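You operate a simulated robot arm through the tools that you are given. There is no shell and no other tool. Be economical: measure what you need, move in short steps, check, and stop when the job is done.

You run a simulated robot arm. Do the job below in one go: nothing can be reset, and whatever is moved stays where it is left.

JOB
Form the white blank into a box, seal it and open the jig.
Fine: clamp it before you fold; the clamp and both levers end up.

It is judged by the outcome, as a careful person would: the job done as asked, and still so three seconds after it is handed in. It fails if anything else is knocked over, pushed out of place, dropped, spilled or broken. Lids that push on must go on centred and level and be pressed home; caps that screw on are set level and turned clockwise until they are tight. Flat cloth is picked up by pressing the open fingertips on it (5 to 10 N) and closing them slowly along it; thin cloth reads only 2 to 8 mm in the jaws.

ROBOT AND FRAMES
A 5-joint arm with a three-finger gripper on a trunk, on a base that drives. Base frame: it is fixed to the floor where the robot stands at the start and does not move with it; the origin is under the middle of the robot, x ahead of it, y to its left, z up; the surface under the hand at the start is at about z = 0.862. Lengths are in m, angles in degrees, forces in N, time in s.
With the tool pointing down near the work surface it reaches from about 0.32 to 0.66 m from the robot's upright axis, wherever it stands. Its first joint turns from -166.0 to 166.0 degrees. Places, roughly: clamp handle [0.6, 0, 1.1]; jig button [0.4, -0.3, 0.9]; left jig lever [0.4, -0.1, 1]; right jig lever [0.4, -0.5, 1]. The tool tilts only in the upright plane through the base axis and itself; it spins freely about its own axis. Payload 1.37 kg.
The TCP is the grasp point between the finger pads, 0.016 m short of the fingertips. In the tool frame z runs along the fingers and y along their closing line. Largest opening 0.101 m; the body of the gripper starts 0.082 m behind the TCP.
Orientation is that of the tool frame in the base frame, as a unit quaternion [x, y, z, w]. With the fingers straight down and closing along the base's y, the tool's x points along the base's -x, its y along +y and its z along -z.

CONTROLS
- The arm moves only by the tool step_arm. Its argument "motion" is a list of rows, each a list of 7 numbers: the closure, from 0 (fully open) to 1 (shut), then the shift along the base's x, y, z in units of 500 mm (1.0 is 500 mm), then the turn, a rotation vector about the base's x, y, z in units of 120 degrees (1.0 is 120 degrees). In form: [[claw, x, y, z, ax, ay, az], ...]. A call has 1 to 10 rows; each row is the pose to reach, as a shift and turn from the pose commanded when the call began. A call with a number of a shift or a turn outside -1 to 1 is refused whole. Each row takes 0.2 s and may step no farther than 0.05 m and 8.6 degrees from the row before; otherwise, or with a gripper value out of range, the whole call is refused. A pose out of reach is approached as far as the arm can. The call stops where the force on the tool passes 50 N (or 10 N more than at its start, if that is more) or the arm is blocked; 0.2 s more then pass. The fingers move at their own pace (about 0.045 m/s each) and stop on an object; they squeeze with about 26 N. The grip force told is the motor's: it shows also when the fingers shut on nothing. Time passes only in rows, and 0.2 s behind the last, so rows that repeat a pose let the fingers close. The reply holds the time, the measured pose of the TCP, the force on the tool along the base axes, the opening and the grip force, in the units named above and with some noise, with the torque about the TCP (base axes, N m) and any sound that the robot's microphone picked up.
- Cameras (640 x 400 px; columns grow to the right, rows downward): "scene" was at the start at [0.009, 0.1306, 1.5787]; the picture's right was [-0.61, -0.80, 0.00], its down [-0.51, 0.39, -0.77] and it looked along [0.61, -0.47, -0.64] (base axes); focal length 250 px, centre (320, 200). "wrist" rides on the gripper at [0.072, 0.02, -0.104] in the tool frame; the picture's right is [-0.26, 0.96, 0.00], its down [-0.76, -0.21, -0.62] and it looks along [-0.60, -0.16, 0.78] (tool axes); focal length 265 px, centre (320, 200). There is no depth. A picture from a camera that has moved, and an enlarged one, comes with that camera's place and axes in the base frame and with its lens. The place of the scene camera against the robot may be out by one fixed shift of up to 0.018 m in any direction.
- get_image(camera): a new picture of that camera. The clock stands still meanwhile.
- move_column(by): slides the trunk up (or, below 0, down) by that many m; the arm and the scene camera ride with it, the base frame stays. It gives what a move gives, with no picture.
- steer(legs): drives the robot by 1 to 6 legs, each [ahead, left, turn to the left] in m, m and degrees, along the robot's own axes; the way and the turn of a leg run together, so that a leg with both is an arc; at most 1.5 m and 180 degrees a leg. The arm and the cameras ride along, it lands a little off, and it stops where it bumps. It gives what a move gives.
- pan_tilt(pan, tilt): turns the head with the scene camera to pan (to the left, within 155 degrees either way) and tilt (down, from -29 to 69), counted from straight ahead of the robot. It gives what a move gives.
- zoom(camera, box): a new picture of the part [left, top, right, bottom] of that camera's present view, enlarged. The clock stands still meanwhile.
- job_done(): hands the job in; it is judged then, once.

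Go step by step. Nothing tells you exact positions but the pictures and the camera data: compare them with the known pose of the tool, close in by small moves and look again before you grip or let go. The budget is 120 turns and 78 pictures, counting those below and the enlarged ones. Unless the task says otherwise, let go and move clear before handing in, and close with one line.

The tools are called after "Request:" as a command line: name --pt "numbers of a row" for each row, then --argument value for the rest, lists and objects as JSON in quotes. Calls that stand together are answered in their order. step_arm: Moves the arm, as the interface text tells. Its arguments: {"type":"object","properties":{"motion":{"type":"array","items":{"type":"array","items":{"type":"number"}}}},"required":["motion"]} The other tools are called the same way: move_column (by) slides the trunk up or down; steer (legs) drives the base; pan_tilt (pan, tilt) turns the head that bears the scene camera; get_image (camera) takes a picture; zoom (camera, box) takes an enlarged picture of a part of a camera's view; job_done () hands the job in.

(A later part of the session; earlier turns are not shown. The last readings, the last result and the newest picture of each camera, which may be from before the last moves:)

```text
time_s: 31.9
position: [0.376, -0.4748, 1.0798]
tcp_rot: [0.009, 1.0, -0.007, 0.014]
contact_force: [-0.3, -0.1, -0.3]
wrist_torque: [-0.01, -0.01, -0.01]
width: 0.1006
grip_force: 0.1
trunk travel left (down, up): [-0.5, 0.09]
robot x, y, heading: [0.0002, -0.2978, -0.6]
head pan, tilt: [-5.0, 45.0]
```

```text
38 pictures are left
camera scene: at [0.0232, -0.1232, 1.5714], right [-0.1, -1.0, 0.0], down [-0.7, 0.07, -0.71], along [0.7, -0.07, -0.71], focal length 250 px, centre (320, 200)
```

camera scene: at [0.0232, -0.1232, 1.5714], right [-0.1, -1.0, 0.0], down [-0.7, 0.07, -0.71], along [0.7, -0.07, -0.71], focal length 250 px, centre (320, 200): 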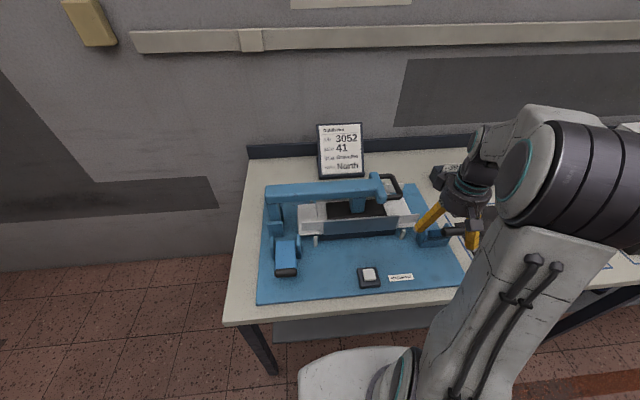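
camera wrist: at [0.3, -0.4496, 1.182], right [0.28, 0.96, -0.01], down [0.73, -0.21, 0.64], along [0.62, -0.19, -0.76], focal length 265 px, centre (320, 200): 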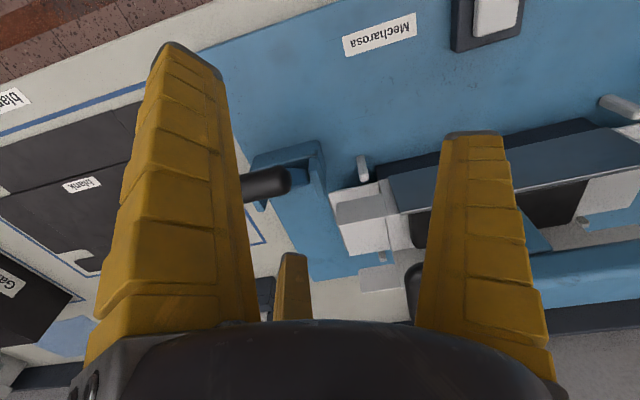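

I'll move to center over the right grip and look again.

Request:
step_arm --pt "0 0.02 -0.07 0.0 0 0 0" --pt "0 0.06 -0.14 0.0 0 0 0"

Request:
get_image --camera "wrist"

```text
time_s: 32.5
position: [0.4049, -0.543, 1.0795]
tcp_rot: [0.009, 1.0, -0.008, 0.013]
contact_force: [-0.1, 0.0, 0.2]
wrist_torque: [0.03, -0.03, 0.0]
width: 0.1007
grip_force: 0.1
trunk travel left (down, up): [-0.5, 0.09]
robot x, y, heading: [0.0001, -0.2982, -0.7]
head pan, tilt: [-5.0, 45.0]
```

```text
37 pictures are left
camera wrist: at [0.3306, -0.5186, 1.1828], right [0.28, 0.96, -0.01], down [0.74, -0.21, 0.64], along [0.61, -0.19, -0.77], focal length 265 px, centre (320, 200)
```

wrist: 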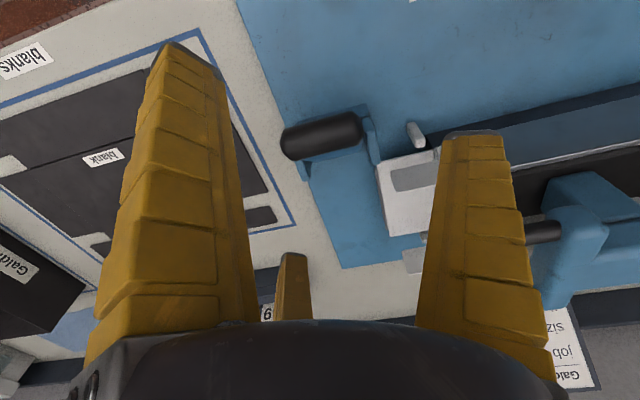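

The right grip centre is at (0.416, -0.545, 0.998). I'll descend, close on its ends, then swing the lever down along the same arc.

Request:
step_arm --pt "0 0.024 -0.003 -0.06 0 0 0" --pt "0 0.024 -0.003 -0.12 0 0 0" --pt "0 0.024 -0.003 -0.16 0 0 0" --pt "0.3 0.024 -0.003 -0.16 0 0 0" --pt "0.6 0.024 -0.003 -0.16 0 0 0" --pt "0.6 0.024 -0.003 -0.16 0 0 0" --pt "0.6 0.024 -0.003 -0.16 0 0 0"

Request:
get_image --camera "wrist"

```text
time_s: 34.1
position: [0.4176, -0.5403, 0.9995]
tcp_rot: [0.009, 1.0, -0.009, 0.013]
contact_force: [0.6, 7.4, 2.7]
wrist_torque: [0.1, -0.14, 0.07]
width: 0.0466
grip_force: 8.6
trunk travel left (down, up): [-0.5, 0.09]
robot x, y, heading: [-0.0014, -0.2944, -0.6]
head pan, tilt: [-5.0, 45.0]
```

```text
36 pictures are left
camera wrist: at [0.3425, -0.5158, 1.1021], right [0.28, 0.96, -0.01], down [0.74, -0.21, 0.64], along [0.62, -0.19, -0.77], focal length 265 px, centre (320, 200)
```

wrist: 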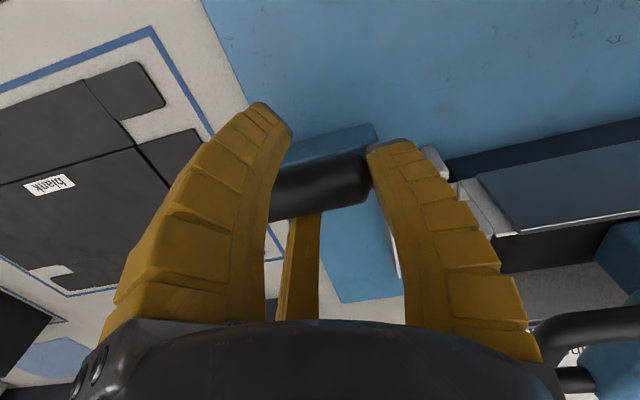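

Request:
step_arm --pt "0.6 -0.014 0.006 -0.011 0 0 0" --pt "0.6 -0.03 0.006 -0.023 0 0 0" --pt "0.6 -0.042 0.006 -0.036 0 0 0" --pt "0.6 -0.054 0.006 -0.05 0 0 0" --pt "0.62 -0.066 0.006 -0.066 0 0 0" --pt "0.62 -0.076 0.006 -0.082 0 0 0" --pt "0.62 -0.084 0.006 -0.098 0 0 0" --pt "0.62 -0.09 0.006 -0.114 0 0 0" --pt "0.62 -0.095 0.006 -0.132 0 0 0" --pt "0.62 -0.098 0.006 -0.15 0 0 0"

Request:
get_image --camera "wrist"

```text
time_s: 36.4
position: [0.3729, -0.5402, 0.9302]
tcp_rot: [0.009, 1.0, -0.016, 0.02]
contact_force: [10.7, 2.7, 44.6]
wrist_torque: [-0.67, -1.51, 0.31]
width: 0.0535
grip_force: 7.1
trunk travel left (down, up): [-0.5, 0.09]
robot x, y, heading: [0.0011, -0.299, -0.3]
head pan, tilt: [-5.0, 45.0]
```

```text
35 pictures are left
camera wrist: at [0.2958, -0.5142, 1.0311], right [0.28, 0.96, -0.02], down [0.73, -0.2, 0.66], along [0.63, -0.2, -0.75], focal length 265 px, centre (320, 200)
```

wrist: 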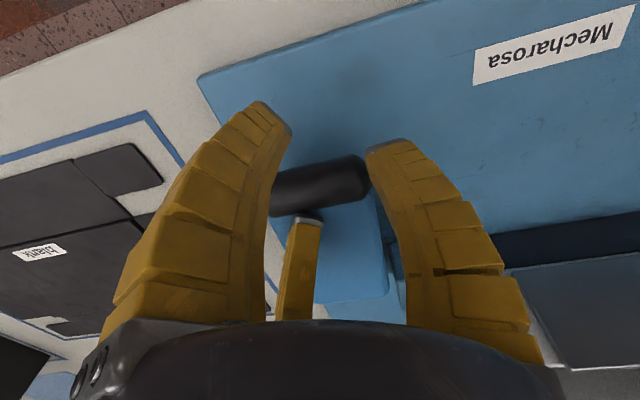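

The right lever is at its stop too. I'll release, rise, and move to view the jig and the button.

Request:
step_arm --pt "0.3 0 0 0.008 0 0 0" --pt "0 0 0 0.016 0 0 0" --pt "0 0 0 0.024 0 0 0" --pt "0 0 0 0.06 0 0 0" --pt "0 0 0 0.14 0 0 0" --pt "0 0 0 0.22 0 0 0" --pt "0 0 0.08 0.24 0 0 0" --pt "0 0 0.17 0.24 0 0 0" --pt "0 -0.01 0.26 0.24 0 0 0" --pt "0 -0.02 0.35 0.24 0 0 0"

Request:
get_image --camera "wrist"

Request:
get_image --camera "scene"

```text
time_s: 38.5
position: [0.3609, -0.3659, 1.0419]
tcp_rot: [0.01, 1.0, -0.003, 0.017]
contact_force: [0.1, -0.1, 0.0]
wrist_torque: [-0.02, -0.01, 0.0]
width: 0.1004
grip_force: 0.2
trunk travel left (down, up): [-0.5, 0.09]
robot x, y, heading: [-0.0031, -0.2968, -0.4]
head pan, tilt: [-5.0, 45.0]
```

```text
34 pictures are left
camera wrist: at [0.2843, -0.3425, 1.1447], right [0.28, 0.96, 0.0], down [0.73, -0.22, 0.65], along [0.62, -0.18, -0.76], focal length 265 px, centre (320, 200)
```

wrist: 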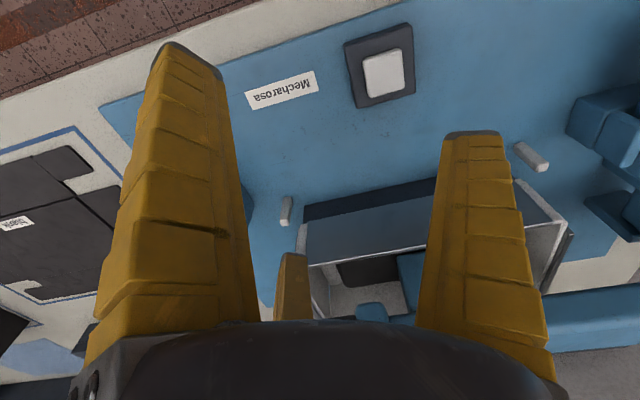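

```text
33 pictures are left
camera scene: at [0.0226, -0.1215, 1.5712], right [-0.1, -1.0, 0.0], down [-0.7, 0.07, -0.71], along [0.7, -0.07, -0.71], focal length 250 px, centre (320, 200)
```

scene: 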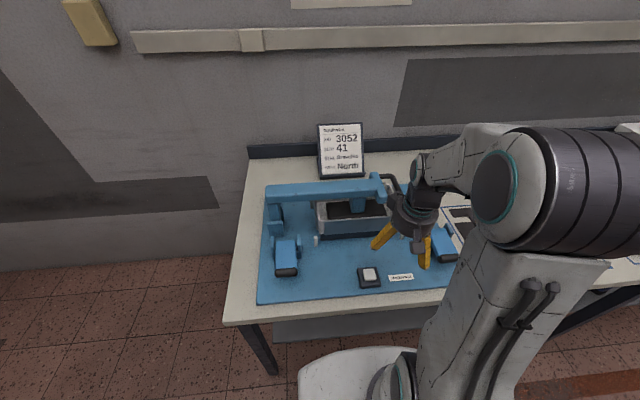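

The box walls are up and the clamp still holds it. The button is at about (0.361, -0.307); I'll close the fingers and press it.

Request:
step_arm --pt "1 0.0 0.06 0.0 0 0 0" --pt "1 0.0 0.118 0.0 0 0 0" --pt "1 0.0 0.118 0.0 0 0 0" --pt "1 0.0 0.118 -0.08 0 0 0" --pt "1 0.0 0.118 -0.16 0 0 0" --pt "1 0.0 0.118 -0.2 0 0 0"

Request:
get_image --camera "wrist"

Request:
zoom --camera "scene" --box '[250, 170, 470, 310]'

```text
time_s: 40.0
position: [0.3586, -0.3057, 0.9432]
tcp_rot: [0.008, 1.0, 0.0, 0.018]
contact_force: [0.6, 0.0, -0.3]
wrist_torque: [0.02, 0.0, 0.03]
width: 0.0002
grip_force: 19.8
trunk travel left (down, up): [-0.5, 0.09]
robot x, y, heading: [-0.0024, -0.297, -0.7]
head pan, tilt: [-5.0, 45.0]
```

```text
32 pictures are left
camera wrist: at [0.2828, -0.2832, 1.0461], right [0.28, 0.96, 0.01], down [0.73, -0.22, 0.65], along [0.62, -0.18, -0.76], focal length 265 px, centre (320, 200)
```

wrist: 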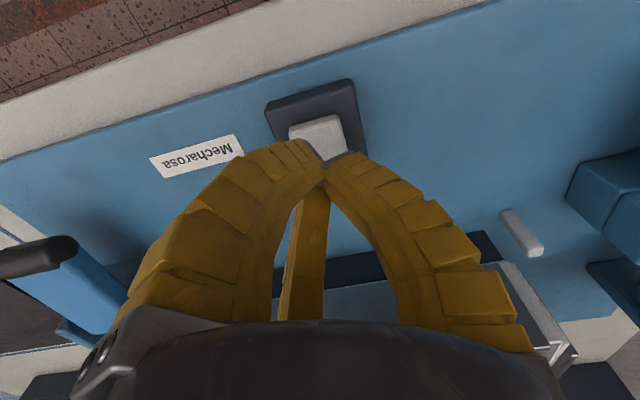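

```text
2.86 times, centred on (360, 240) of scene
camera zoom: at [0.023, -0.1223, 1.5713], right [-0.1, -1.0, 0.0], down [-0.7, 0.07, -0.71], along [0.7, -0.07, -0.71], focal length 714 px, centre (206, 86)
```

zoom: 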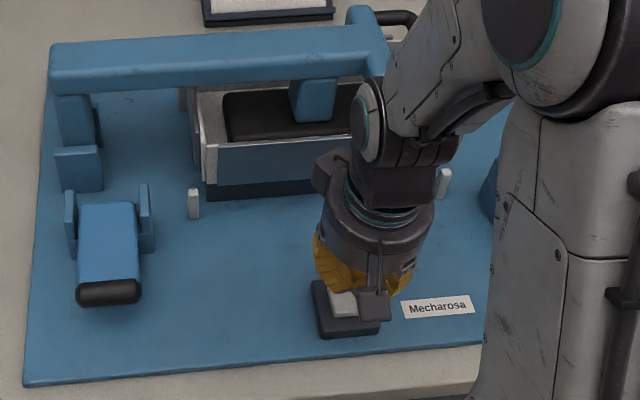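

I'm aligned over the button; pressing now in small steps.

Request:
step_arm --pt "1 -0.008 0 -0.03 0 0 0" --pt "1 -0.008 0 -0.05 0 0 0" --pt "1 -0.008 0 -0.06 0 0 0" --pt "1 -0.008 0 -0.07 0 0 0" --pt "1 -0.008 0 -0.08 0 0 0" --pt "1 -0.008 0 -0.09 0 0 0" --pt "1 -0.008 0 -0.09 0 0 0"

```text
time_s: 41.5
position: [0.3541, -0.3048, 0.8989]
tcp_rot: [0.009, 1.0, 0.0, 0.019]
contact_force: [2.2, 3.3, 8.3]
wrist_torque: [0.08, -0.06, 0.01]
width: 0.0061
grip_force: 28.4
trunk travel left (down, up): [-0.5, 0.09]
robot x, y, heading: [-0.0012, -0.3019, -0.8]
head pan, tilt: [-5.0, 45.0]
heard: click
```

A click was heard. I'll hold briefly in case sealing takes time, then listen.

Request:
step_arm --pt "1 0 0 0 0 0 0" --pt "1 0 0 0 0 0 0" --pt "1 0 0 0 0 0 0" --pt "1 0 0 0 0 0 0" --pt "1 0 0 0 0 0 0" --pt "1 0 0 0 0 0 0" --pt "1 0 0 0 0 0 0" --pt "1 0 0 0 0 0 0" --pt "1 0 0 0 0 0 0" --pt "1 0 0 0 0 0 0"

Request:
step_arm --pt "1 0 0 0.03 0 0 0" --pt "1 0 0 0.1 0 0 0" --pt "1 0 0 0.18 0 0 0" --pt "1 0 0 0.26 0 0 0" --pt "0 0 0 0.34 0 0 0" --pt "0 0 0 0.34 0 0 0" --pt "0 0 0 0.34 0 0 0"

Request:
get_image --camera "wrist"

Request:
get_image --camera "scene"

```text
time_s: 43.8
position: [0.3535, -0.3043, 0.898]
tcp_rot: [0.008, 1.0, -0.001, 0.017]
contact_force: [2.8, 1.0, 8.6]
wrist_torque: [0.04, -0.07, 0.01]
width: 0.0058
grip_force: 28.2
trunk travel left (down, up): [-0.5, 0.09]
robot x, y, heading: [-0.0029, -0.2957, -0.8]
head pan, tilt: [-5.0, 45.0]
```

```text
time_s: 45.4
position: [0.3549, -0.308, 1.0718]
tcp_rot: [0.009, 1.0, 0.001, 0.018]
contact_force: [-1.0, -0.5, 0.4]
wrist_torque: [-0.01, 0.01, 0.0]
width: 0.1004
grip_force: 0.1
trunk travel left (down, up): [-0.5, 0.09]
robot x, y, heading: [-0.0014, -0.2957, -0.9]
head pan, tilt: [-5.0, 45.0]
```

```text
30 pictures are left
camera wrist: at [0.2789, -0.2848, 1.1733], right [0.28, 0.96, 0.01], down [0.73, -0.22, 0.65], along [0.62, -0.18, -0.76], focal length 265 px, centre (320, 200)
```

wrist: 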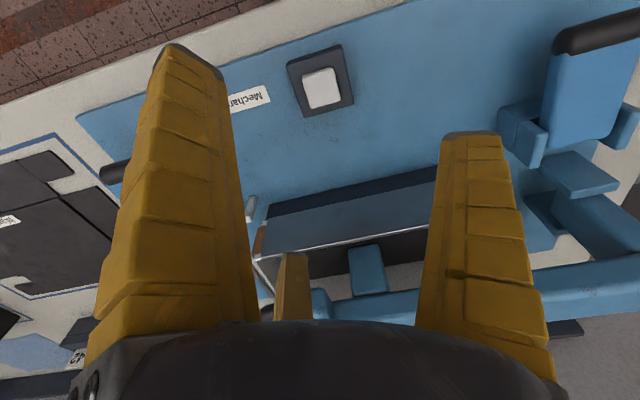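

```text
29 pictures are left
camera scene: at [0.0228, -0.1223, 1.5713], right [-0.1, -1.0, 0.0], down [-0.7, 0.07, -0.71], along [0.7, -0.07, -0.71], focal length 250 px, centre (320, 200)
```

scene: 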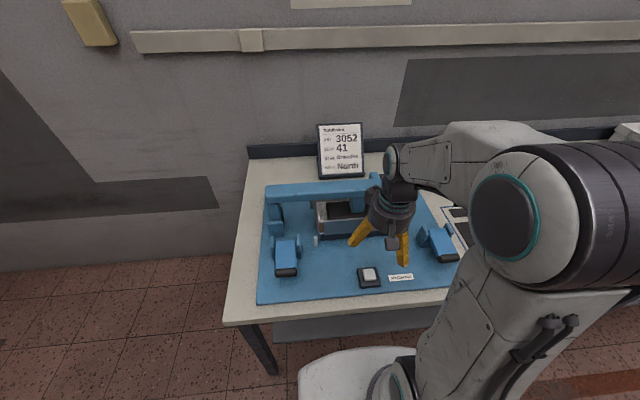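

Request:
zoom --camera "scene" --box '[290, 180, 400, 250]'

Request:
zoom --camera "wrist" --box '[220, 170, 440, 310]'

```text
5.71 times, centred on (345, 215) of scene
camera zoom: at [0.0228, -0.1223, 1.5713], right [-0.1, -1.0, 0.0], down [-0.7, 0.07, -0.71], along [0.7, -0.07, -0.71], focal length 1428 px, centre (177, 114)
```

zoom: 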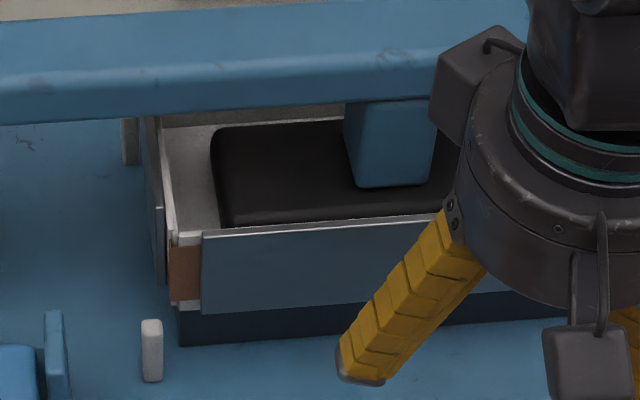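

```text
2.86 times, centred on (330, 240) of wrist
camera zoom: at [0.2789, -0.2848, 1.1733], right [0.28, 0.96, 0.01], down [0.73, -0.22, 0.65], along [0.62, -0.18, -0.76], focal length 758 px, centre (291, 86)
```

zoom: 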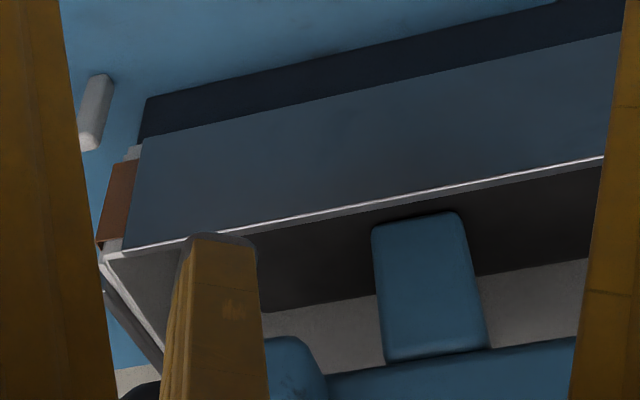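

Brown tape shows on the corners, so the box is sealed. Next I'll raise the right lever by gripping its bar ends at (0.373, -0.541, 0.931).

Request:
step_arm --pt "0 0.008 -0.09 0 0 0 0" --pt "0 0.016 -0.18 0 0 0 0" --pt "0 0.024 -0.27 0 0 0 0" --pt "0 0.034 -0.36 0 0 0 0" --pt "0 0.036 -0.45 0 0 0 0" --pt "0 0.036 -0.468 -0.09 0 0 0" --pt "0 0.036 -0.468 -0.16 0 0 0"

Request:
get_image --camera "wrist"

```text
time_s: 47.0
position: [0.3713, -0.539, 0.9887]
tcp_rot: [0.009, 1.0, -0.009, 0.012]
contact_force: [-0.6, -0.1, -0.3]
wrist_torque: [0.0, 0.0, -0.01]
width: 0.1007
grip_force: 0.0
trunk travel left (down, up): [-0.5, 0.09]
robot x, y, heading: [0.0024, -0.2992, -0.6]
head pan, tilt: [-5.0, 45.0]
```

```text
26 pictures are left
camera wrist: at [0.2967, -0.5144, 1.0921], right [0.28, 0.96, -0.01], down [0.74, -0.21, 0.64], along [0.61, -0.19, -0.77], focal length 265 px, centre (320, 200)
```

wrist: 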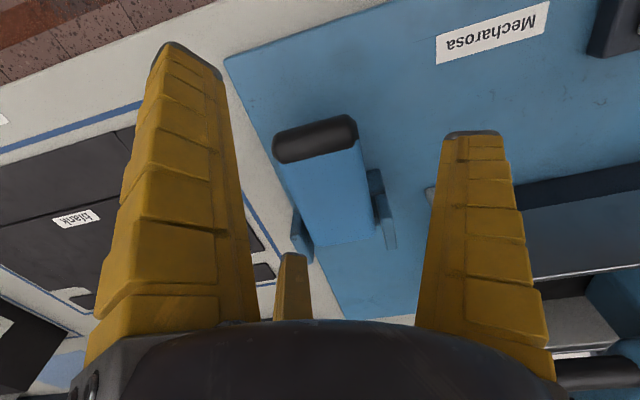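

Request:
step_arm --pt "0 0.002 -0.004 -0.06 0 0 0" --pt "0 0.002 -0.004 -0.116 0 0 0" --pt "0.3 0.002 -0.004 -0.116 0 0 0" --pt "0.62 0.002 -0.004 -0.116 0 0 0" --pt "0.65 0.002 -0.004 -0.116 0 0 0" --pt "0.65 0.002 -0.004 -0.116 0 0 0" --pt "0.65 0.002 -0.004 -0.116 0 0 0"

```text
time_s: 48.5
position: [0.3774, -0.5464, 0.9372]
tcp_rot: [0.009, 1.0, -0.017, 0.022]
contact_force: [12.0, -8.0, 42.8]
wrist_torque: [-1.04, -1.66, -0.03]
width: 0.0569
grip_force: 16.4
trunk travel left (down, up): [-0.5, 0.09]
robot x, y, heading: [-0.0034, -0.2966, -0.3]
head pan, tilt: [-5.0, 45.0]
```

There's an upward load of about 43 N, so I'm pressing slightly low. I'll ease up a few millimetres and check.

Request:
step_arm --pt "0.65 0.0 0.004 0.008 0 0 0" --pt "0.65 0.0 0.004 0.016 0 0 0" --pt "0.65 0.0 0.004 0.016 0 0 0"

Request:
get_image --camera "wrist"

```text
time_s: 49.4
position: [0.3737, -0.5395, 0.9385]
tcp_rot: [0.009, 1.0, -0.01, 0.013]
contact_force: [4.1, -4.1, 19.7]
wrist_torque: [-0.39, -0.64, -0.04]
width: 0.0448
grip_force: 6.8
trunk travel left (down, up): [-0.5, 0.09]
robot x, y, heading: [-0.0027, -0.2985, -0.7]
head pan, tilt: [-5.0, 45.0]
```

```text
25 pictures are left
camera wrist: at [0.2989, -0.5143, 1.0422], right [0.28, 0.96, -0.01], down [0.74, -0.21, 0.64], along [0.62, -0.19, -0.77], focal length 265 px, centre (320, 200)
```

wrist: 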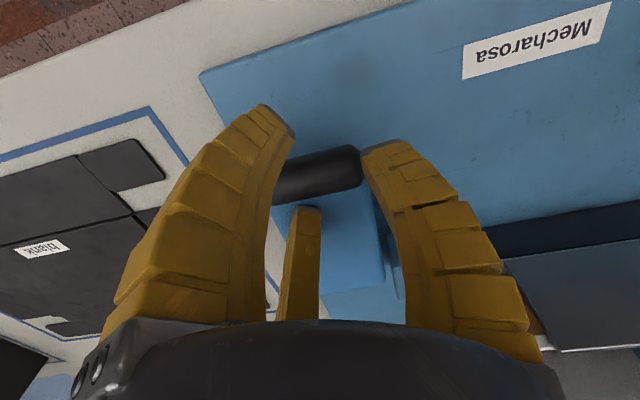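

Gripped well. I'll raise the right lever along its arc.

Request:
step_arm --pt "0.75 0.002 0.0 0.014 0 0 0" --pt "0.75 0.008 0.0 0.031 0 0 0" --pt "0.75 0.015 0.0 0.047 0 0 0" --pt "0.75 0.024 0.0 0.063 0 0 0" --pt "0.75 0.034 0.0 0.078 0 0 0" --pt "0.75 0.044 0.0 0.093 0 0 0" --pt "0.75 0.057 0.0 0.106 0 0 0" --pt "0.75 0.07 0.0 0.118 0 0 0" --pt "0.75 0.082 0.0 0.128 0 0 0" --pt "0.75 0.093 0.0 0.136 0 0 0"

Request:
get_image --camera "wrist"

```text
time_s: 51.5
position: [0.4208, -0.5387, 1.0061]
tcp_rot: [0.009, 1.0, -0.009, 0.013]
contact_force: [-0.5, 0.9, 0.5]
wrist_torque: [0.01, 0.01, -0.01]
width: 0.0304
grip_force: 4.2
trunk travel left (down, up): [-0.5, 0.09]
robot x, y, heading: [0.0012, -0.2955, -0.5]
head pan, tilt: [-5.0, 45.0]
```

```text
24 pictures are left
camera wrist: at [0.3456, -0.514, 1.1084], right [0.28, 0.96, -0.01], down [0.74, -0.21, 0.64], along [0.62, -0.19, -0.77], focal length 265 px, centre (320, 200)
```

wrist: 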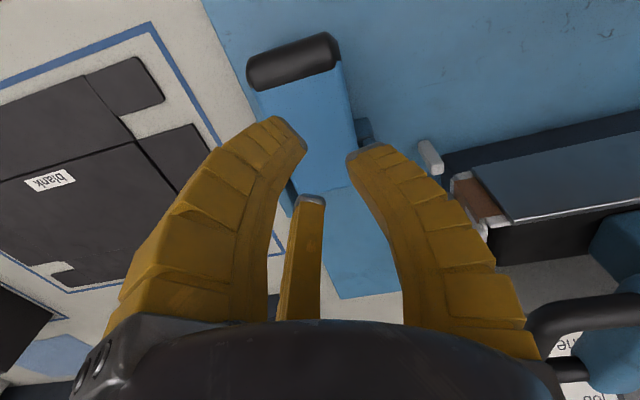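

The grip slipped: the lever is still down, and two views now put its bar centre lower, near (0.38, -0.545, 0.907). I'll reopen and take it lower.

Request:
step_arm --pt "0 0.0 0.0 0.04 0 0 0" --pt "0 -0.04 -0.008 0.04 0 0 0" --pt "0 -0.08 -0.01 0.0 0 0 0" --pt "0 -0.08 -0.01 -0.06 0 0 0" --pt "0 -0.08 -0.01 -0.12 0 0 0" --pt "0 -0.08 -0.01 -0.165 0 0 0" --pt "0 -0.08 -0.01 -0.188 0 0 0"

Request:
get_image --camera "wrist"

```text
time_s: 53.0
position: [0.3898, -0.5476, 0.9317]
tcp_rot: [0.007, 0.999, -0.019, 0.026]
contact_force: [-5.8, 5.2, 23.9]
wrist_torque: [-0.76, -1.31, 0.24]
width: 0.1062
grip_force: 0.0
trunk travel left (down, up): [-0.5, 0.09]
robot x, y, heading: [-0.0039, -0.2997, -0.4]
head pan, tilt: [-5.0, 45.0]
stopped in row 7: the force on the tool passed its limit at 57 N (the readings are from after the stop); the commanded pose is now the measured one
```

```text
23 pictures are left
camera wrist: at [0.3117, -0.5207, 1.0316], right [0.28, 0.96, -0.02], down [0.72, -0.19, 0.67], along [0.64, -0.2, -0.74], focal length 265 px, centre (320, 200)
```

wrist: 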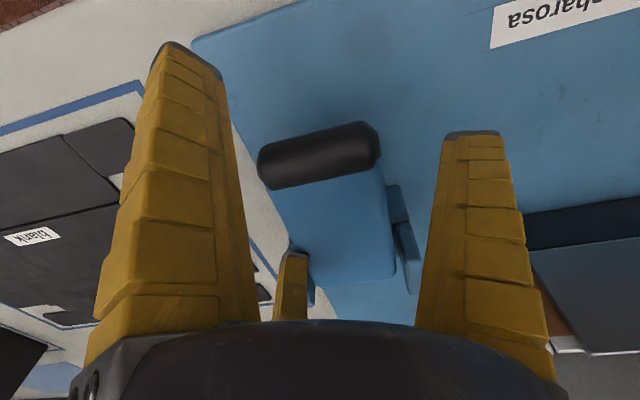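

The torque shows an extra finger on the far (+x) side of the gripper, landing on the lever plate. I'll rise, square up the tool, and spin it 180° so that finger is on the robot side.

Request:
step_arm --pt "0 -0.01 0.0 0.06 0.006 0.008 0.002" --pt "0 -0.02 0.0 0.14 0.018 0.025 0.007" --pt "0 -0.02 0.0 0.22 0.018 0.025 0.007" --pt "0 -0.02 0.0 0.3 0.018 0.025 0.007"

Request:
step_arm --pt "0 0 0 0 0 0 0.07" --pt "0 0 0 0 0 0 0.14" --pt "0 0 0 0 0 0 0.21" --pt "0 0 0 0 0 0 0.28" --pt "0 0 0 0 0 0 0.35" --pt "0 0 0 0 0 0 0.42" --pt "0 0 0 0 0 0 0.49" --pt "0 0 0 0 0 0 0.56" --pt "0 0 0 0 0 0 0.63" --pt "0 0 0 0 0 0 0.7"

Request:
step_arm --pt "0 0 0 0 0 0 0.07" --pt "0 0 0 0 0 0 0.14" --pt "0 0 0 0 0 0 0.21" --pt "0 0 0 0 0 0 0.28" --pt "0 0 0 0 0 0 0.35" --pt "0 0 0 0 0 0 0.42" --pt "0 0 0 0 0 0 0.49" --pt "0 0 0 0 0 0 0.56" --pt "0 0 0 0 0 0 0.63" --pt "0 0 0 0 0 0 0.7"

```text
time_s: 54.0
position: [0.3788, -0.5472, 1.0768]
tcp_rot: [0.001, 1.0, 0.002, -0.004]
contact_force: [-0.3, -0.6, -0.3]
wrist_torque: [-0.03, -0.01, 0.0]
width: 0.1005
grip_force: 0.0
trunk travel left (down, up): [-0.5, 0.09]
robot x, y, heading: [0.0008, -0.2974, -0.7]
head pan, tilt: [-5.0, 45.0]
```

```text
time_s: 56.2
position: [0.3807, -0.548, 1.0777]
tcp_rot: [-0.67, 0.743, 0.0, 0.0]
contact_force: [0.0, 0.4, -0.5]
wrist_torque: [0.04, -0.03, 0.0]
width: 0.1006
grip_force: 0.1
trunk travel left (down, up): [-0.5, 0.09]
robot x, y, heading: [-0.0028, -0.2988, -0.6]
head pan, tilt: [-5.0, 45.0]
```

```text
time_s: 58.4
position: [0.4496, -0.3534, 1.0783]
tcp_rot: [0.991, -0.135, 0.003, 0.0]
contact_force: [0.8, 0.0, -0.3]
wrist_torque: [-0.02, 0.03, -0.02]
width: 0.1007
grip_force: 0.1
out of reach, approached as far as the arm can: row 7, 8, 9, 10
trunk travel left (down, up): [-0.5, 0.09]
robot x, y, heading: [-0.0005, -0.2966, -0.4]
head pan, tilt: [-5.0, 45.0]
```

The spin joint hit its limit at this azimuth; on the left side the azimuth suits it, so I'll do the left lever first. First, a tiny move to see which pose counts as commanded.

Request:
step_arm --pt "0 0 0.02 0.02 0 0 0"

```text
time_s: 58.8
position: [0.4498, -0.3404, 1.088]
tcp_rot: [0.991, -0.136, 0.002, -0.001]
contact_force: [0.0, 1.0, -0.2]
wrist_torque: [0.02, 0.02, 0.01]
width: 0.1007
grip_force: 0.0
trunk travel left (down, up): [-0.5, 0.09]
robot x, y, heading: [0.0017, -0.2914, -0.6]
head pan, tilt: [-5.0, 45.0]
```

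Good: the measured pose is the reference. Moving across to the left lever while finishing the spin.

Request:
step_arm --pt "0 -0.02 0.08 0 0 0 0.02" --pt "0 -0.05 0.16 0 0 0 0.04" --pt "0 -0.08 0.24 0 0 0 0.06" --pt "0 -0.11 0.32 0 0 0 0.08" --pt "0 -0.12 0.4 0 0 0 0.1" --pt "0 -0.12 0.48 0 0 0 0.12" --pt "0 -0.12 0.548 0 0 0 0.13"

Request:
get_image --camera "wrist"

Request:
get_image --camera "scene"

```text
time_s: 60.4
position: [0.3922, -0.0602, 1.0856]
tcp_rot: [1.0, 0.0, 0.002, -0.001]
contact_force: [-0.3, 0.3, -0.4]
wrist_torque: [-0.02, 0.06, -0.01]
width: 0.1005
grip_force: 0.1
trunk travel left (down, up): [-0.5, 0.09]
robot x, y, heading: [-0.0032, -0.2985, -0.9]
head pan, tilt: [-5.0, 45.0]
```

```text
22 pictures are left
camera wrist: at [0.4625, -0.0784, 1.1918], right [-0.27, -0.96, 0.0], down [-0.76, 0.21, 0.62], along [-0.59, 0.17, -0.79], focal length 265 px, centre (320, 200)
```

wrist: 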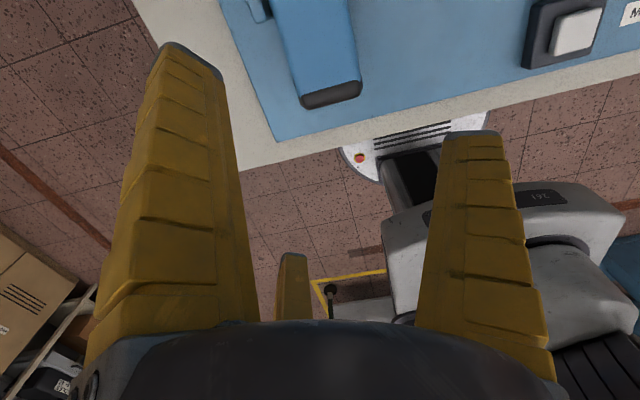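

```text
21 pictures are left
camera scene: at [0.0227, -0.1215, 1.5712], right [-0.1, -1.0, 0.0], down [-0.7, 0.07, -0.71], along [0.7, -0.07, -0.71], focal length 250 px, centre (320, 200)
```

scene: 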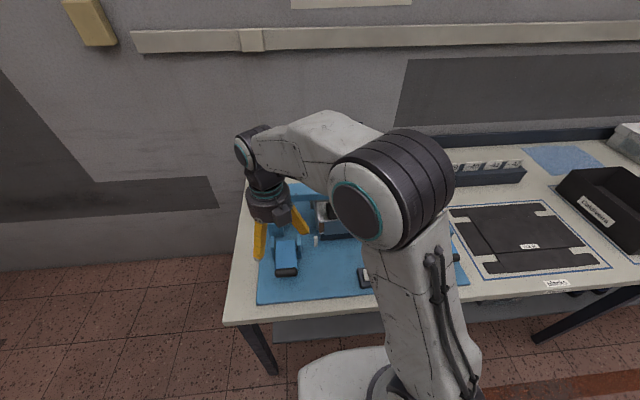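

The bar is visible from this side at about (0.379, -0.067, 0.907). I'll descend over its ends, checking forces.

Request:
step_arm --pt "0 -0.022 -0.001 -0.08 0 0 0" --pt "0 -0.022 -0.001 -0.16 0 0 0" --pt "0 -0.022 -0.001 -0.24 0 0 0" --pt "0 -0.022 -0.001 -0.3 0 0 0" --pt "0 -0.022 -0.001 -0.34 0 0 0" --pt "0 -0.022 -0.001 -0.356 0 0 0"

Request:
get_image --camera "wrist"

```text
time_s: 61.8
position: [0.3801, -0.0577, 0.9105]
tcp_rot: [1.0, -0.001, 0.003, -0.001]
contact_force: [-1.8, 9.0, 5.5]
wrist_torque: [-0.03, -0.34, 0.51]
width: 0.1024
grip_force: 0.1
trunk travel left (down, up): [-0.5, 0.09]
robot x, y, heading: [-0.0007, -0.2944, -0.4]
head pan, tilt: [-5.0, 45.0]
```

```text
20 pictures are left
camera wrist: at [0.451, -0.077, 1.0151], right [-0.26, -0.96, -0.01], down [-0.76, 0.2, 0.62], along [-0.59, 0.17, -0.79], focal length 265 px, centre (320, 200)
```

wrist: 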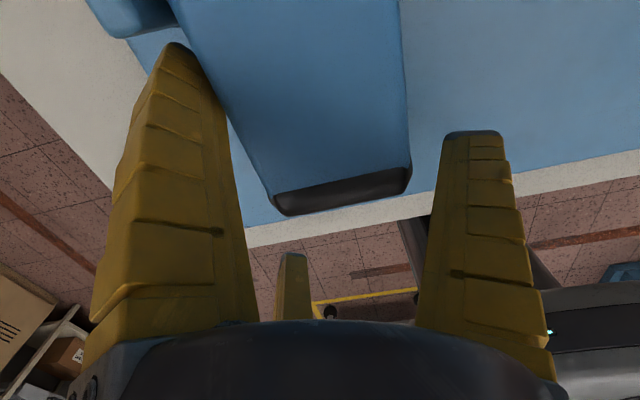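

Only light forces here. I'll close on the bar's ends.

Request:
step_arm --pt "0.2 0 0.0 0 0 0 0" --pt "0.4 0 0.0 0 0 0 0" --pt "0.6 0 0.0 0 0 0 0" --pt "0.8 0 0.0 0 0 0 0" --pt "0.8 0 0.0 0 0 0 0" --pt "0.8 0 0.0 0 0 0 0"

Request:
get_image --camera "wrist"

```text
time_s: 63.2
position: [0.3844, -0.0556, 0.9103]
tcp_rot: [1.0, -0.001, 0.008, -0.005]
contact_force: [7.1, 28.1, 8.3]
wrist_torque: [-0.1, -0.67, 1.46]
width: 0.0903
grip_force: 28.3
trunk travel left (down, up): [-0.5, 0.09]
robot x, y, heading: [-0.0025, -0.2916, -0.7]
head pan, tilt: [-5.0, 45.0]
```

```text
19 pictures are left
camera wrist: at [0.4536, -0.0745, 1.0157], right [-0.26, -0.96, -0.01], down [-0.77, 0.2, 0.61], along [-0.59, 0.17, -0.79], focal length 265 px, centre (320, 200)
```

wrist: 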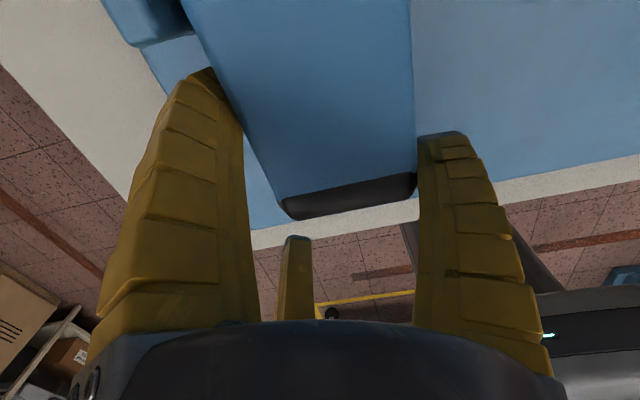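

The gripper is effectively three-fingered (one on +y, a pair on -y at ±x), so it can't straddle the lowered lever. Instead I'll hook under the bar with closed fingers tilted outward, so I'm opening, rising, and unwinding the spin.

Request:
step_arm --pt "0 0 0 0 0 0 0" --pt "0 0 0 0 0 0 0" --pt "0 0 0 0.06 0 0 0" --pt "0 0 0 0.14 0 0 0" --pt "0 0 0 0.22 0 0 0" --pt "0 0 0 0.3 0 0 0" --pt "0 0 0 0.38 0 0 0"

Request:
step_arm --pt "1 0 0 0 0 0 -0.07" --pt "1 0 0 0 0 0 -0.14" --pt "1 0 0 0 0 0 -0.21" --pt "1 0 0 0 0 0 -0.28" --pt "1 0 0 0 0 0 -0.35" --pt "1 0 0 0 0 0 -0.42" --pt "1 0 0 0 0 0 -0.49" --pt "1 0 0 0 0 0 -0.56" --pt "1 0 0 0 0 0 -0.63" --pt "1 0 0 0 0 0 -0.7"

Request:
step_arm --pt "1 0 0 0 0 0 -0.07" --pt "1 0 0 0 0 0 -0.14" --pt "1 0 0 0 0 0 -0.21" --pt "1 0 0 0 0 0 -0.28" --pt "1 0 0 0 0 0 -0.35" --pt "1 0 0 0 0 0 -0.42" --pt "1 0 0 0 0 0 -0.49" --pt "1 0 0 0 0 0 -0.56" --pt "1 0 0 0 0 0 -0.63" --pt "1 0 0 0 0 0 -0.7"

Request:
step_arm --pt "1 -0.02 0 0 0 0 -0.05" --pt "1 -0.04 0 0 0 0 -0.1"

```text
time_s: 64.8
position: [0.3805, -0.063, 1.1001]
tcp_rot: [1.0, -0.002, 0.001, -0.001]
contact_force: [0.4, -0.3, -0.5]
wrist_torque: [0.0, 0.0, -0.01]
width: 0.1005
grip_force: 0.1
trunk travel left (down, up): [-0.5, 0.09]
robot x, y, heading: [0.0001, -0.2967, -0.8]
head pan, tilt: [-5.0, 45.0]
```

```text
time_s: 67.0
position: [0.3804, -0.0622, 1.1004]
tcp_rot: [0.741, -0.671, 0.001, 0.001]
contact_force: [-0.2, -0.6, -0.1]
wrist_torque: [0.02, -0.01, -0.01]
width: 0.0
grip_force: 26.0
trunk travel left (down, up): [-0.5, 0.09]
robot x, y, heading: [-0.0022, -0.2966, -0.6]
head pan, tilt: [-5.0, 45.0]
```

```text
time_s: 69.2
position: [0.3795, -0.0613, 1.0983]
tcp_rot: [-0.103, 0.995, -0.001, -0.003]
contact_force: [-0.7, -0.5, 0.2]
wrist_torque: [0.0, -0.01, -0.02]
width: 0.0002
grip_force: 25.9
trunk travel left (down, up): [-0.5, 0.09]
robot x, y, heading: [-0.0019, -0.2983, -0.6]
head pan, tilt: [-5.0, 45.0]
```

```text
time_s: 69.8
position: [0.3588, -0.0602, 1.1016]
tcp_rot: [0.002, 1.0, -0.002, -0.002]
contact_force: [-0.5, -0.1, -0.2]
wrist_torque: [-0.02, 0.0, 0.01]
width: 0.0
grip_force: 25.8
trunk travel left (down, up): [-0.5, 0.09]
robot x, y, heading: [-0.0045, -0.299, -0.5]
head pan, tilt: [-5.0, 45.0]
```

Tool is back to the original spin, closed. I'll move the base to face the left lever squarely, a bit further back.

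Request:
steer --legs '[[-0.15, 0, 0], [0, 0.235, 0]]'

Request:
step_arm --pt "1 0.02 -0.08 0 0 0 0" --pt "1 0.04 -0.16 0 0 0 0" --pt "1 0.06 -0.24 0 0 0 0" --pt "1 0.08 -0.32 0 0 0 0" --pt "1 0.1 -0.4 0 0 0 0" --pt "1 0.1 -0.476 0 0 0 0"

```text
time_s: 72.6
position: [0.2147, 0.1856, 1.1]
tcp_rot: [0.0, 1.0, -0.002, -0.001]
contact_force: [-0.5, -0.1, -0.3]
wrist_torque: [-0.03, 0.0, 0.0]
width: 0.0
grip_force: 25.9
trunk travel left (down, up): [-0.5, 0.09]
robot x, y, heading: [-0.1448, -0.051, -0.7]
head pan, tilt: [-5.0, 45.0]
```

```text
time_s: 74.0
position: [0.2611, -0.0518, 1.1026]
tcp_rot: [-0.001, 1.0, 0.0, -0.002]
contact_force: [0.3, -0.4, 0.1]
wrist_torque: [0.01, -0.02, 0.01]
width: 0.0
grip_force: 26.2
trunk travel left (down, up): [-0.5, 0.09]
robot x, y, heading: [-0.1425, -0.0512, -0.4]
head pan, tilt: [-5.0, 45.0]
```

Request:
step_arm --pt "1 0 0 0 0 -0.06 0" --pt "1 0 0 0 0 -0.12 0" --pt "1 0 0 0 0 -0.18 0" --pt "1 0 0 0 0 -0.24 0" --pt "1 0 -0.01 0 0 -0.3 0" --pt "1 0 -0.02 0 0 -0.36 0" --pt "1 0 -0.026 0 0 -0.42 0"

Request:
get_image --camera "wrist"

Request:
get_image --camera "scene"

```text
time_s: 75.6
position: [0.2797, -0.0589, 1.1168]
tcp_rot: [0.002, 0.906, -0.005, 0.423]
contact_force: [0.6, 0.6, -0.4]
wrist_torque: [0.02, -0.01, 0.01]
width: 0.0
grip_force: 25.9
out of reach, approached as far as the arm can: row 6, 7
trunk travel left (down, up): [-0.5, 0.09]
robot x, y, heading: [-0.1477, -0.0557, -0.3]
head pan, tilt: [-5.0, 45.0]
```

```text
18 pictures are left
camera wrist: at [0.1535, -0.036, 1.1289], right [0.18, 0.96, 0.2], down [0.01, -0.2, 0.98], along [0.98, -0.17, -0.04], focal length 265 px, centre (320, 200)
```

wrist: 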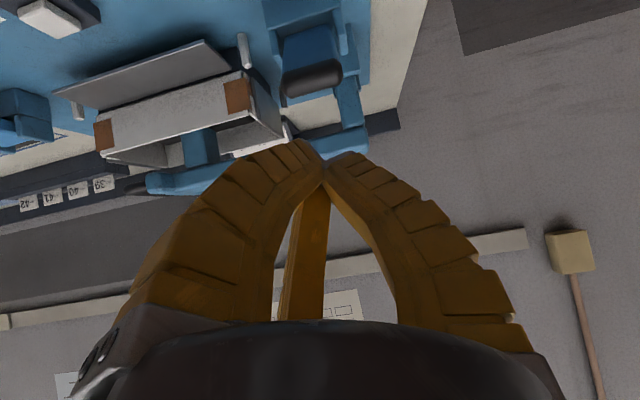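

```text
17 pictures are left
camera scene: at [-0.1213, 0.1216, 1.5713], right [-0.09, -1.0, 0.0], down [-0.7, 0.07, -0.71], along [0.7, -0.07, -0.71], focal length 250 px, centre (320, 200)
```

scene: 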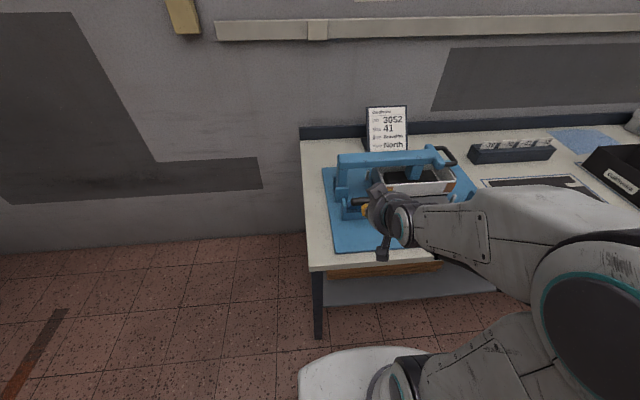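

The wrist view suggests the left lever is already up at (0.418, -0.065, 0.99), so my last lift must have carried it. I'll verify with zooms.

Request:
zoom --camera "wrist" --box '[220, 0, 420, 150]'

Request:
zoom --camera "scene" --box '[320, 140, 480, 260]'

```text
2.67 times, centred on (320, 75) of wrist
camera zoom: at [0.1535, -0.036, 1.1289], right [0.18, 0.96, 0.2], down [0.01, -0.2, 0.98], along [0.98, -0.17, -0.04], focal length 708 px, centre (320, 533)
```

zoom: 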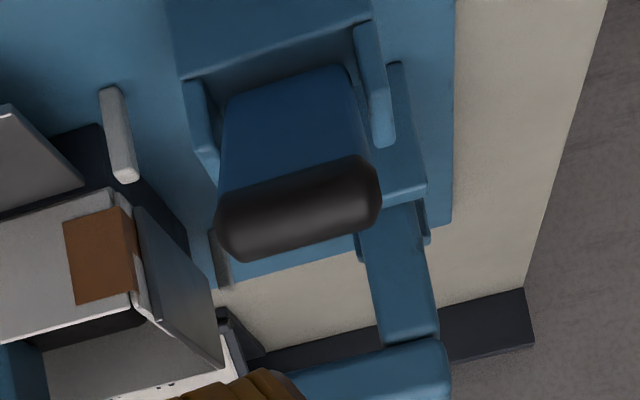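

```text
3.33 times, centred on (400, 200) of scene
camera zoom: at [-0.1213, 0.1216, 1.5713], right [-0.09, -1.0, 0.0], down [-0.7, 0.07, -0.71], along [0.7, -0.07, -0.71], focal length 833 px, centre (53, 200)
```

zoom: 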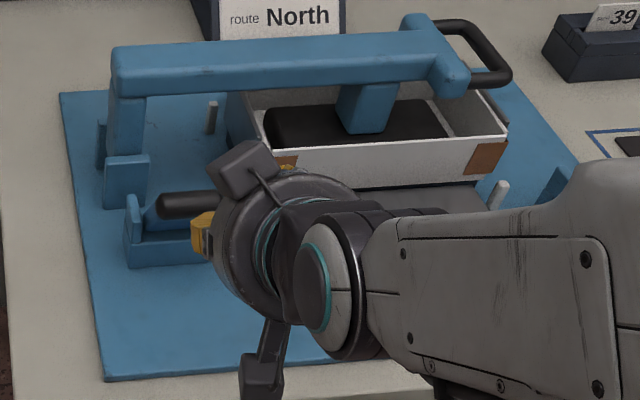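

Left lever is up. I'll now drive to face the right lever, keeping the tool tilted outward, and hook it from the front.

Request:
steer --legs '[[0, -0.487, 0]]'

Request:
get_image --camera "wrist"

```text
time_s: 78.4
position: [0.2729, -0.538, 1.1174]
tcp_rot: [0.01, 0.906, -0.008, 0.424]
contact_force: [0.0, 0.0, -0.3]
wrist_torque: [0.03, 0.01, 0.03]
width: 0.0002
grip_force: 25.9
trunk travel left (down, up): [-0.5, 0.09]
robot x, y, heading: [-0.1515, -0.5277, -1.3]
head pan, tilt: [-5.0, 45.0]
```

```text
14 pictures are left
camera wrist: at [0.1463, -0.5144, 1.1292], right [0.19, 0.96, 0.2], down [0.0, -0.2, 0.98], along [0.98, -0.19, -0.04], focal length 265 px, centre (320, 200)
```

wrist: 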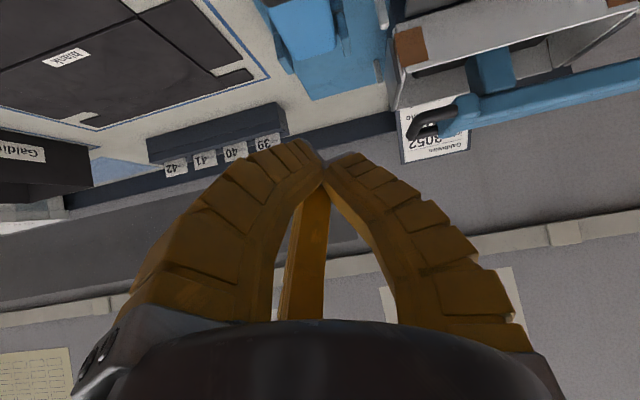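

Request:
step_arm --pt "1 0 -0.01 -0.09 0 0 0" --pt "1 0 -0.014 -0.18 0 0 0" --pt "1 0 -0.014 -0.27 0 0 0" --pt "1 0.02 -0.014 -0.35 0 0 0" --pt "1 0.05 -0.014 -0.4 0 0 0"

Request:
get_image --camera "wrist"

```text
time_s: 79.6
position: [0.3343, -0.5446, 0.9094]
tcp_rot: [0.01, 0.906, -0.01, 0.424]
contact_force: [0.2, -0.2, 0.7]
wrist_torque: [-0.02, 0.0, -0.01]
width: 0.0
grip_force: 26.2
out of reach, approached as far as the arm can: row 1, 2, 3, 4, 5
trunk travel left (down, up): [-0.5, 0.09]
robot x, y, heading: [-0.1535, -0.5241, -1.5]
head pan, tilt: [-5.0, 45.0]
```

```text
13 pictures are left
camera wrist: at [0.2071, -0.519, 0.9215], right [0.2, 0.96, 0.19], down [0.0, -0.2, 0.98], along [0.98, -0.19, -0.04], focal length 265 px, centre (320, 200)
```

wrist: 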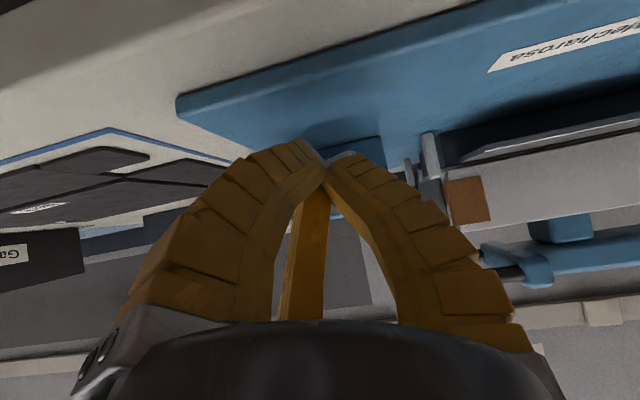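

The tips are just in front of the bar. I'll lower slightly, slide under it, and feel for contact.

Request:
step_arm --pt "1 0.008 0 -0.02 0 0 0" --pt "1 0.024 0 -0.026 0 0 0" --pt "1 0.036 0 -0.028 0 0 0" --pt "1 0.044 0 -0.028 0 0 0"

```text
time_s: 80.6
position: [0.3519, -0.5422, 0.898]
tcp_rot: [0.01, 0.907, -0.009, 0.421]
contact_force: [-3.9, -0.5, -0.6]
wrist_torque: [-0.04, -0.04, -0.01]
width: 0.0001
grip_force: 25.8
trunk travel left (down, up): [-0.5, 0.09]
robot x, y, heading: [-0.1551, -0.5248, -1.4]
head pan, tilt: [-5.0, 45.0]
```

Contact made. Lifting along the lever's arc.

Request:
step_arm --pt "1 0.007 0 0.034 0 0 0" --pt "1 0.018 0 0.068 0 0 0" --pt "1 0.032 0 0.1 0 0 0" --pt "1 0.052 0 0.128 0 0 0" --pt "1 0.078 0 0.154 0 0 0" --pt "1 0.102 0 0.17 0 0 0" --pt "1 0.112 0 0.176 0 0 0"

Request:
get_image --camera "wrist"

```text
time_s: 82.2
position: [0.3996, -0.5443, 0.9888]
tcp_rot: [0.01, 0.908, -0.008, 0.419]
contact_force: [-41.1, -7.1, 12.0]
wrist_torque: [-0.08, -0.41, 0.09]
width: 0.006
grip_force: 28.2
trunk travel left (down, up): [-0.5, 0.09]
robot x, y, heading: [-0.1541, -0.5275, -1.3]
head pan, tilt: [-5.0, 45.0]
```

```text
12 pictures are left
camera wrist: at [0.272, -0.5196, 1.0016], right [0.2, 0.96, 0.2], down [0.01, -0.2, 0.98], along [0.98, -0.19, -0.05], focal length 265 px, centre (320, 200)
```

wrist: 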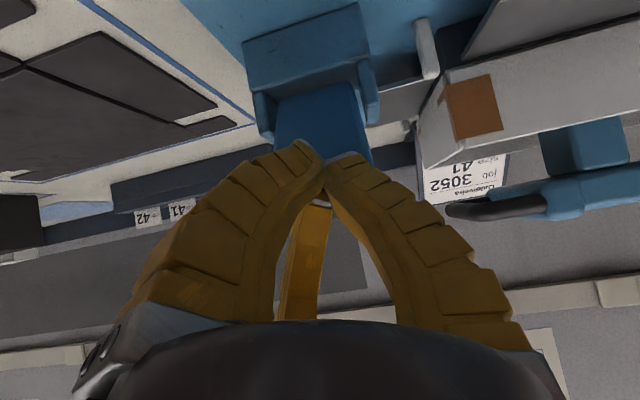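

The right lever is against its upper stop. I'll back off, rise, raise the trunk, and check both levers and the closed clamp handle.

Request:
step_arm --pt "1 -0.03 0 0.0 0 0 0" --pt "1 -0.07 0 0.0 0 0 0" --pt "1 -0.08 0 0.06 0 0 0" --pt "1 -0.08 0 0.14 0 0 0"

Request:
move_column --by 0.09

Request:
zoom --camera "scene" --box '[170, 90, 370, 240]'

```text
time_s: 83.2
position: [0.3659, -0.5434, 1.0605]
tcp_rot: [0.009, 0.906, -0.009, 0.424]
contact_force: [-0.4, 1.0, -0.2]
wrist_torque: [0.03, -0.01, 0.02]
width: 0.0016
grip_force: 27.2
trunk travel left (down, up): [-0.5, 0.09]
robot x, y, heading: [-0.1521, -0.5267, -1.4]
head pan, tilt: [-5.0, 45.0]
```

```text
time_s: 84.5
position: [0.3672, -0.544, 1.1498]
tcp_rot: [0.009, 0.906, -0.009, 0.423]
contact_force: [-0.4, -0.3, 0.0]
wrist_torque: [0.02, 0.01, -0.01]
width: 0.0014
grip_force: 27.7
trunk travel left (down, up): [-0.59, 0.0]
robot x, y, heading: [-0.1511, -0.525, -1.5]
head pan, tilt: [-5.0, 45.0]
```

```text
2.67 times, centred on (270, 165) of scene
camera zoom: at [-0.1262, -0.3519, 1.6613], right [-0.11, -0.99, 0.0], down [-0.7, 0.08, -0.71], along [0.7, -0.08, -0.71], focal length 666 px, centre (453, 293)
```

zoom: 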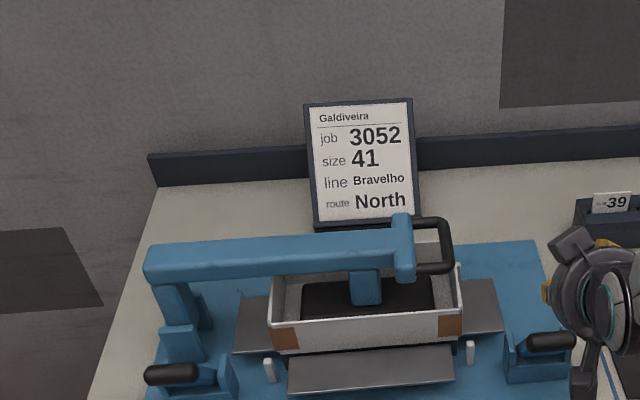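

Both levers are up and the box is taped. To open the clamp I'll pinch its handle bar (near y -0.435, x 0.59, z 1.02) with the tool tilted outward, since the tilt gives more height. I'm driving to a central spot.

Request:
steer --legs '[[0.15, 0, 0], [0, 0.32, 1.4]]'

```text
time_s: 87.5
position: [0.5186, -0.22, 1.1492]
tcp_rot: [-0.001, 0.906, -0.004, 0.423]
contact_force: [0.3, 0.9, 0.5]
wrist_torque: [-0.02, -0.01, -0.02]
width: 0.0016
grip_force: 27.6
trunk travel left (down, up): [-0.59, 0.0]
robot x, y, heading: [-0.003, -0.2146, -0.2]
head pan, tilt: [-5.0, 45.0]
```

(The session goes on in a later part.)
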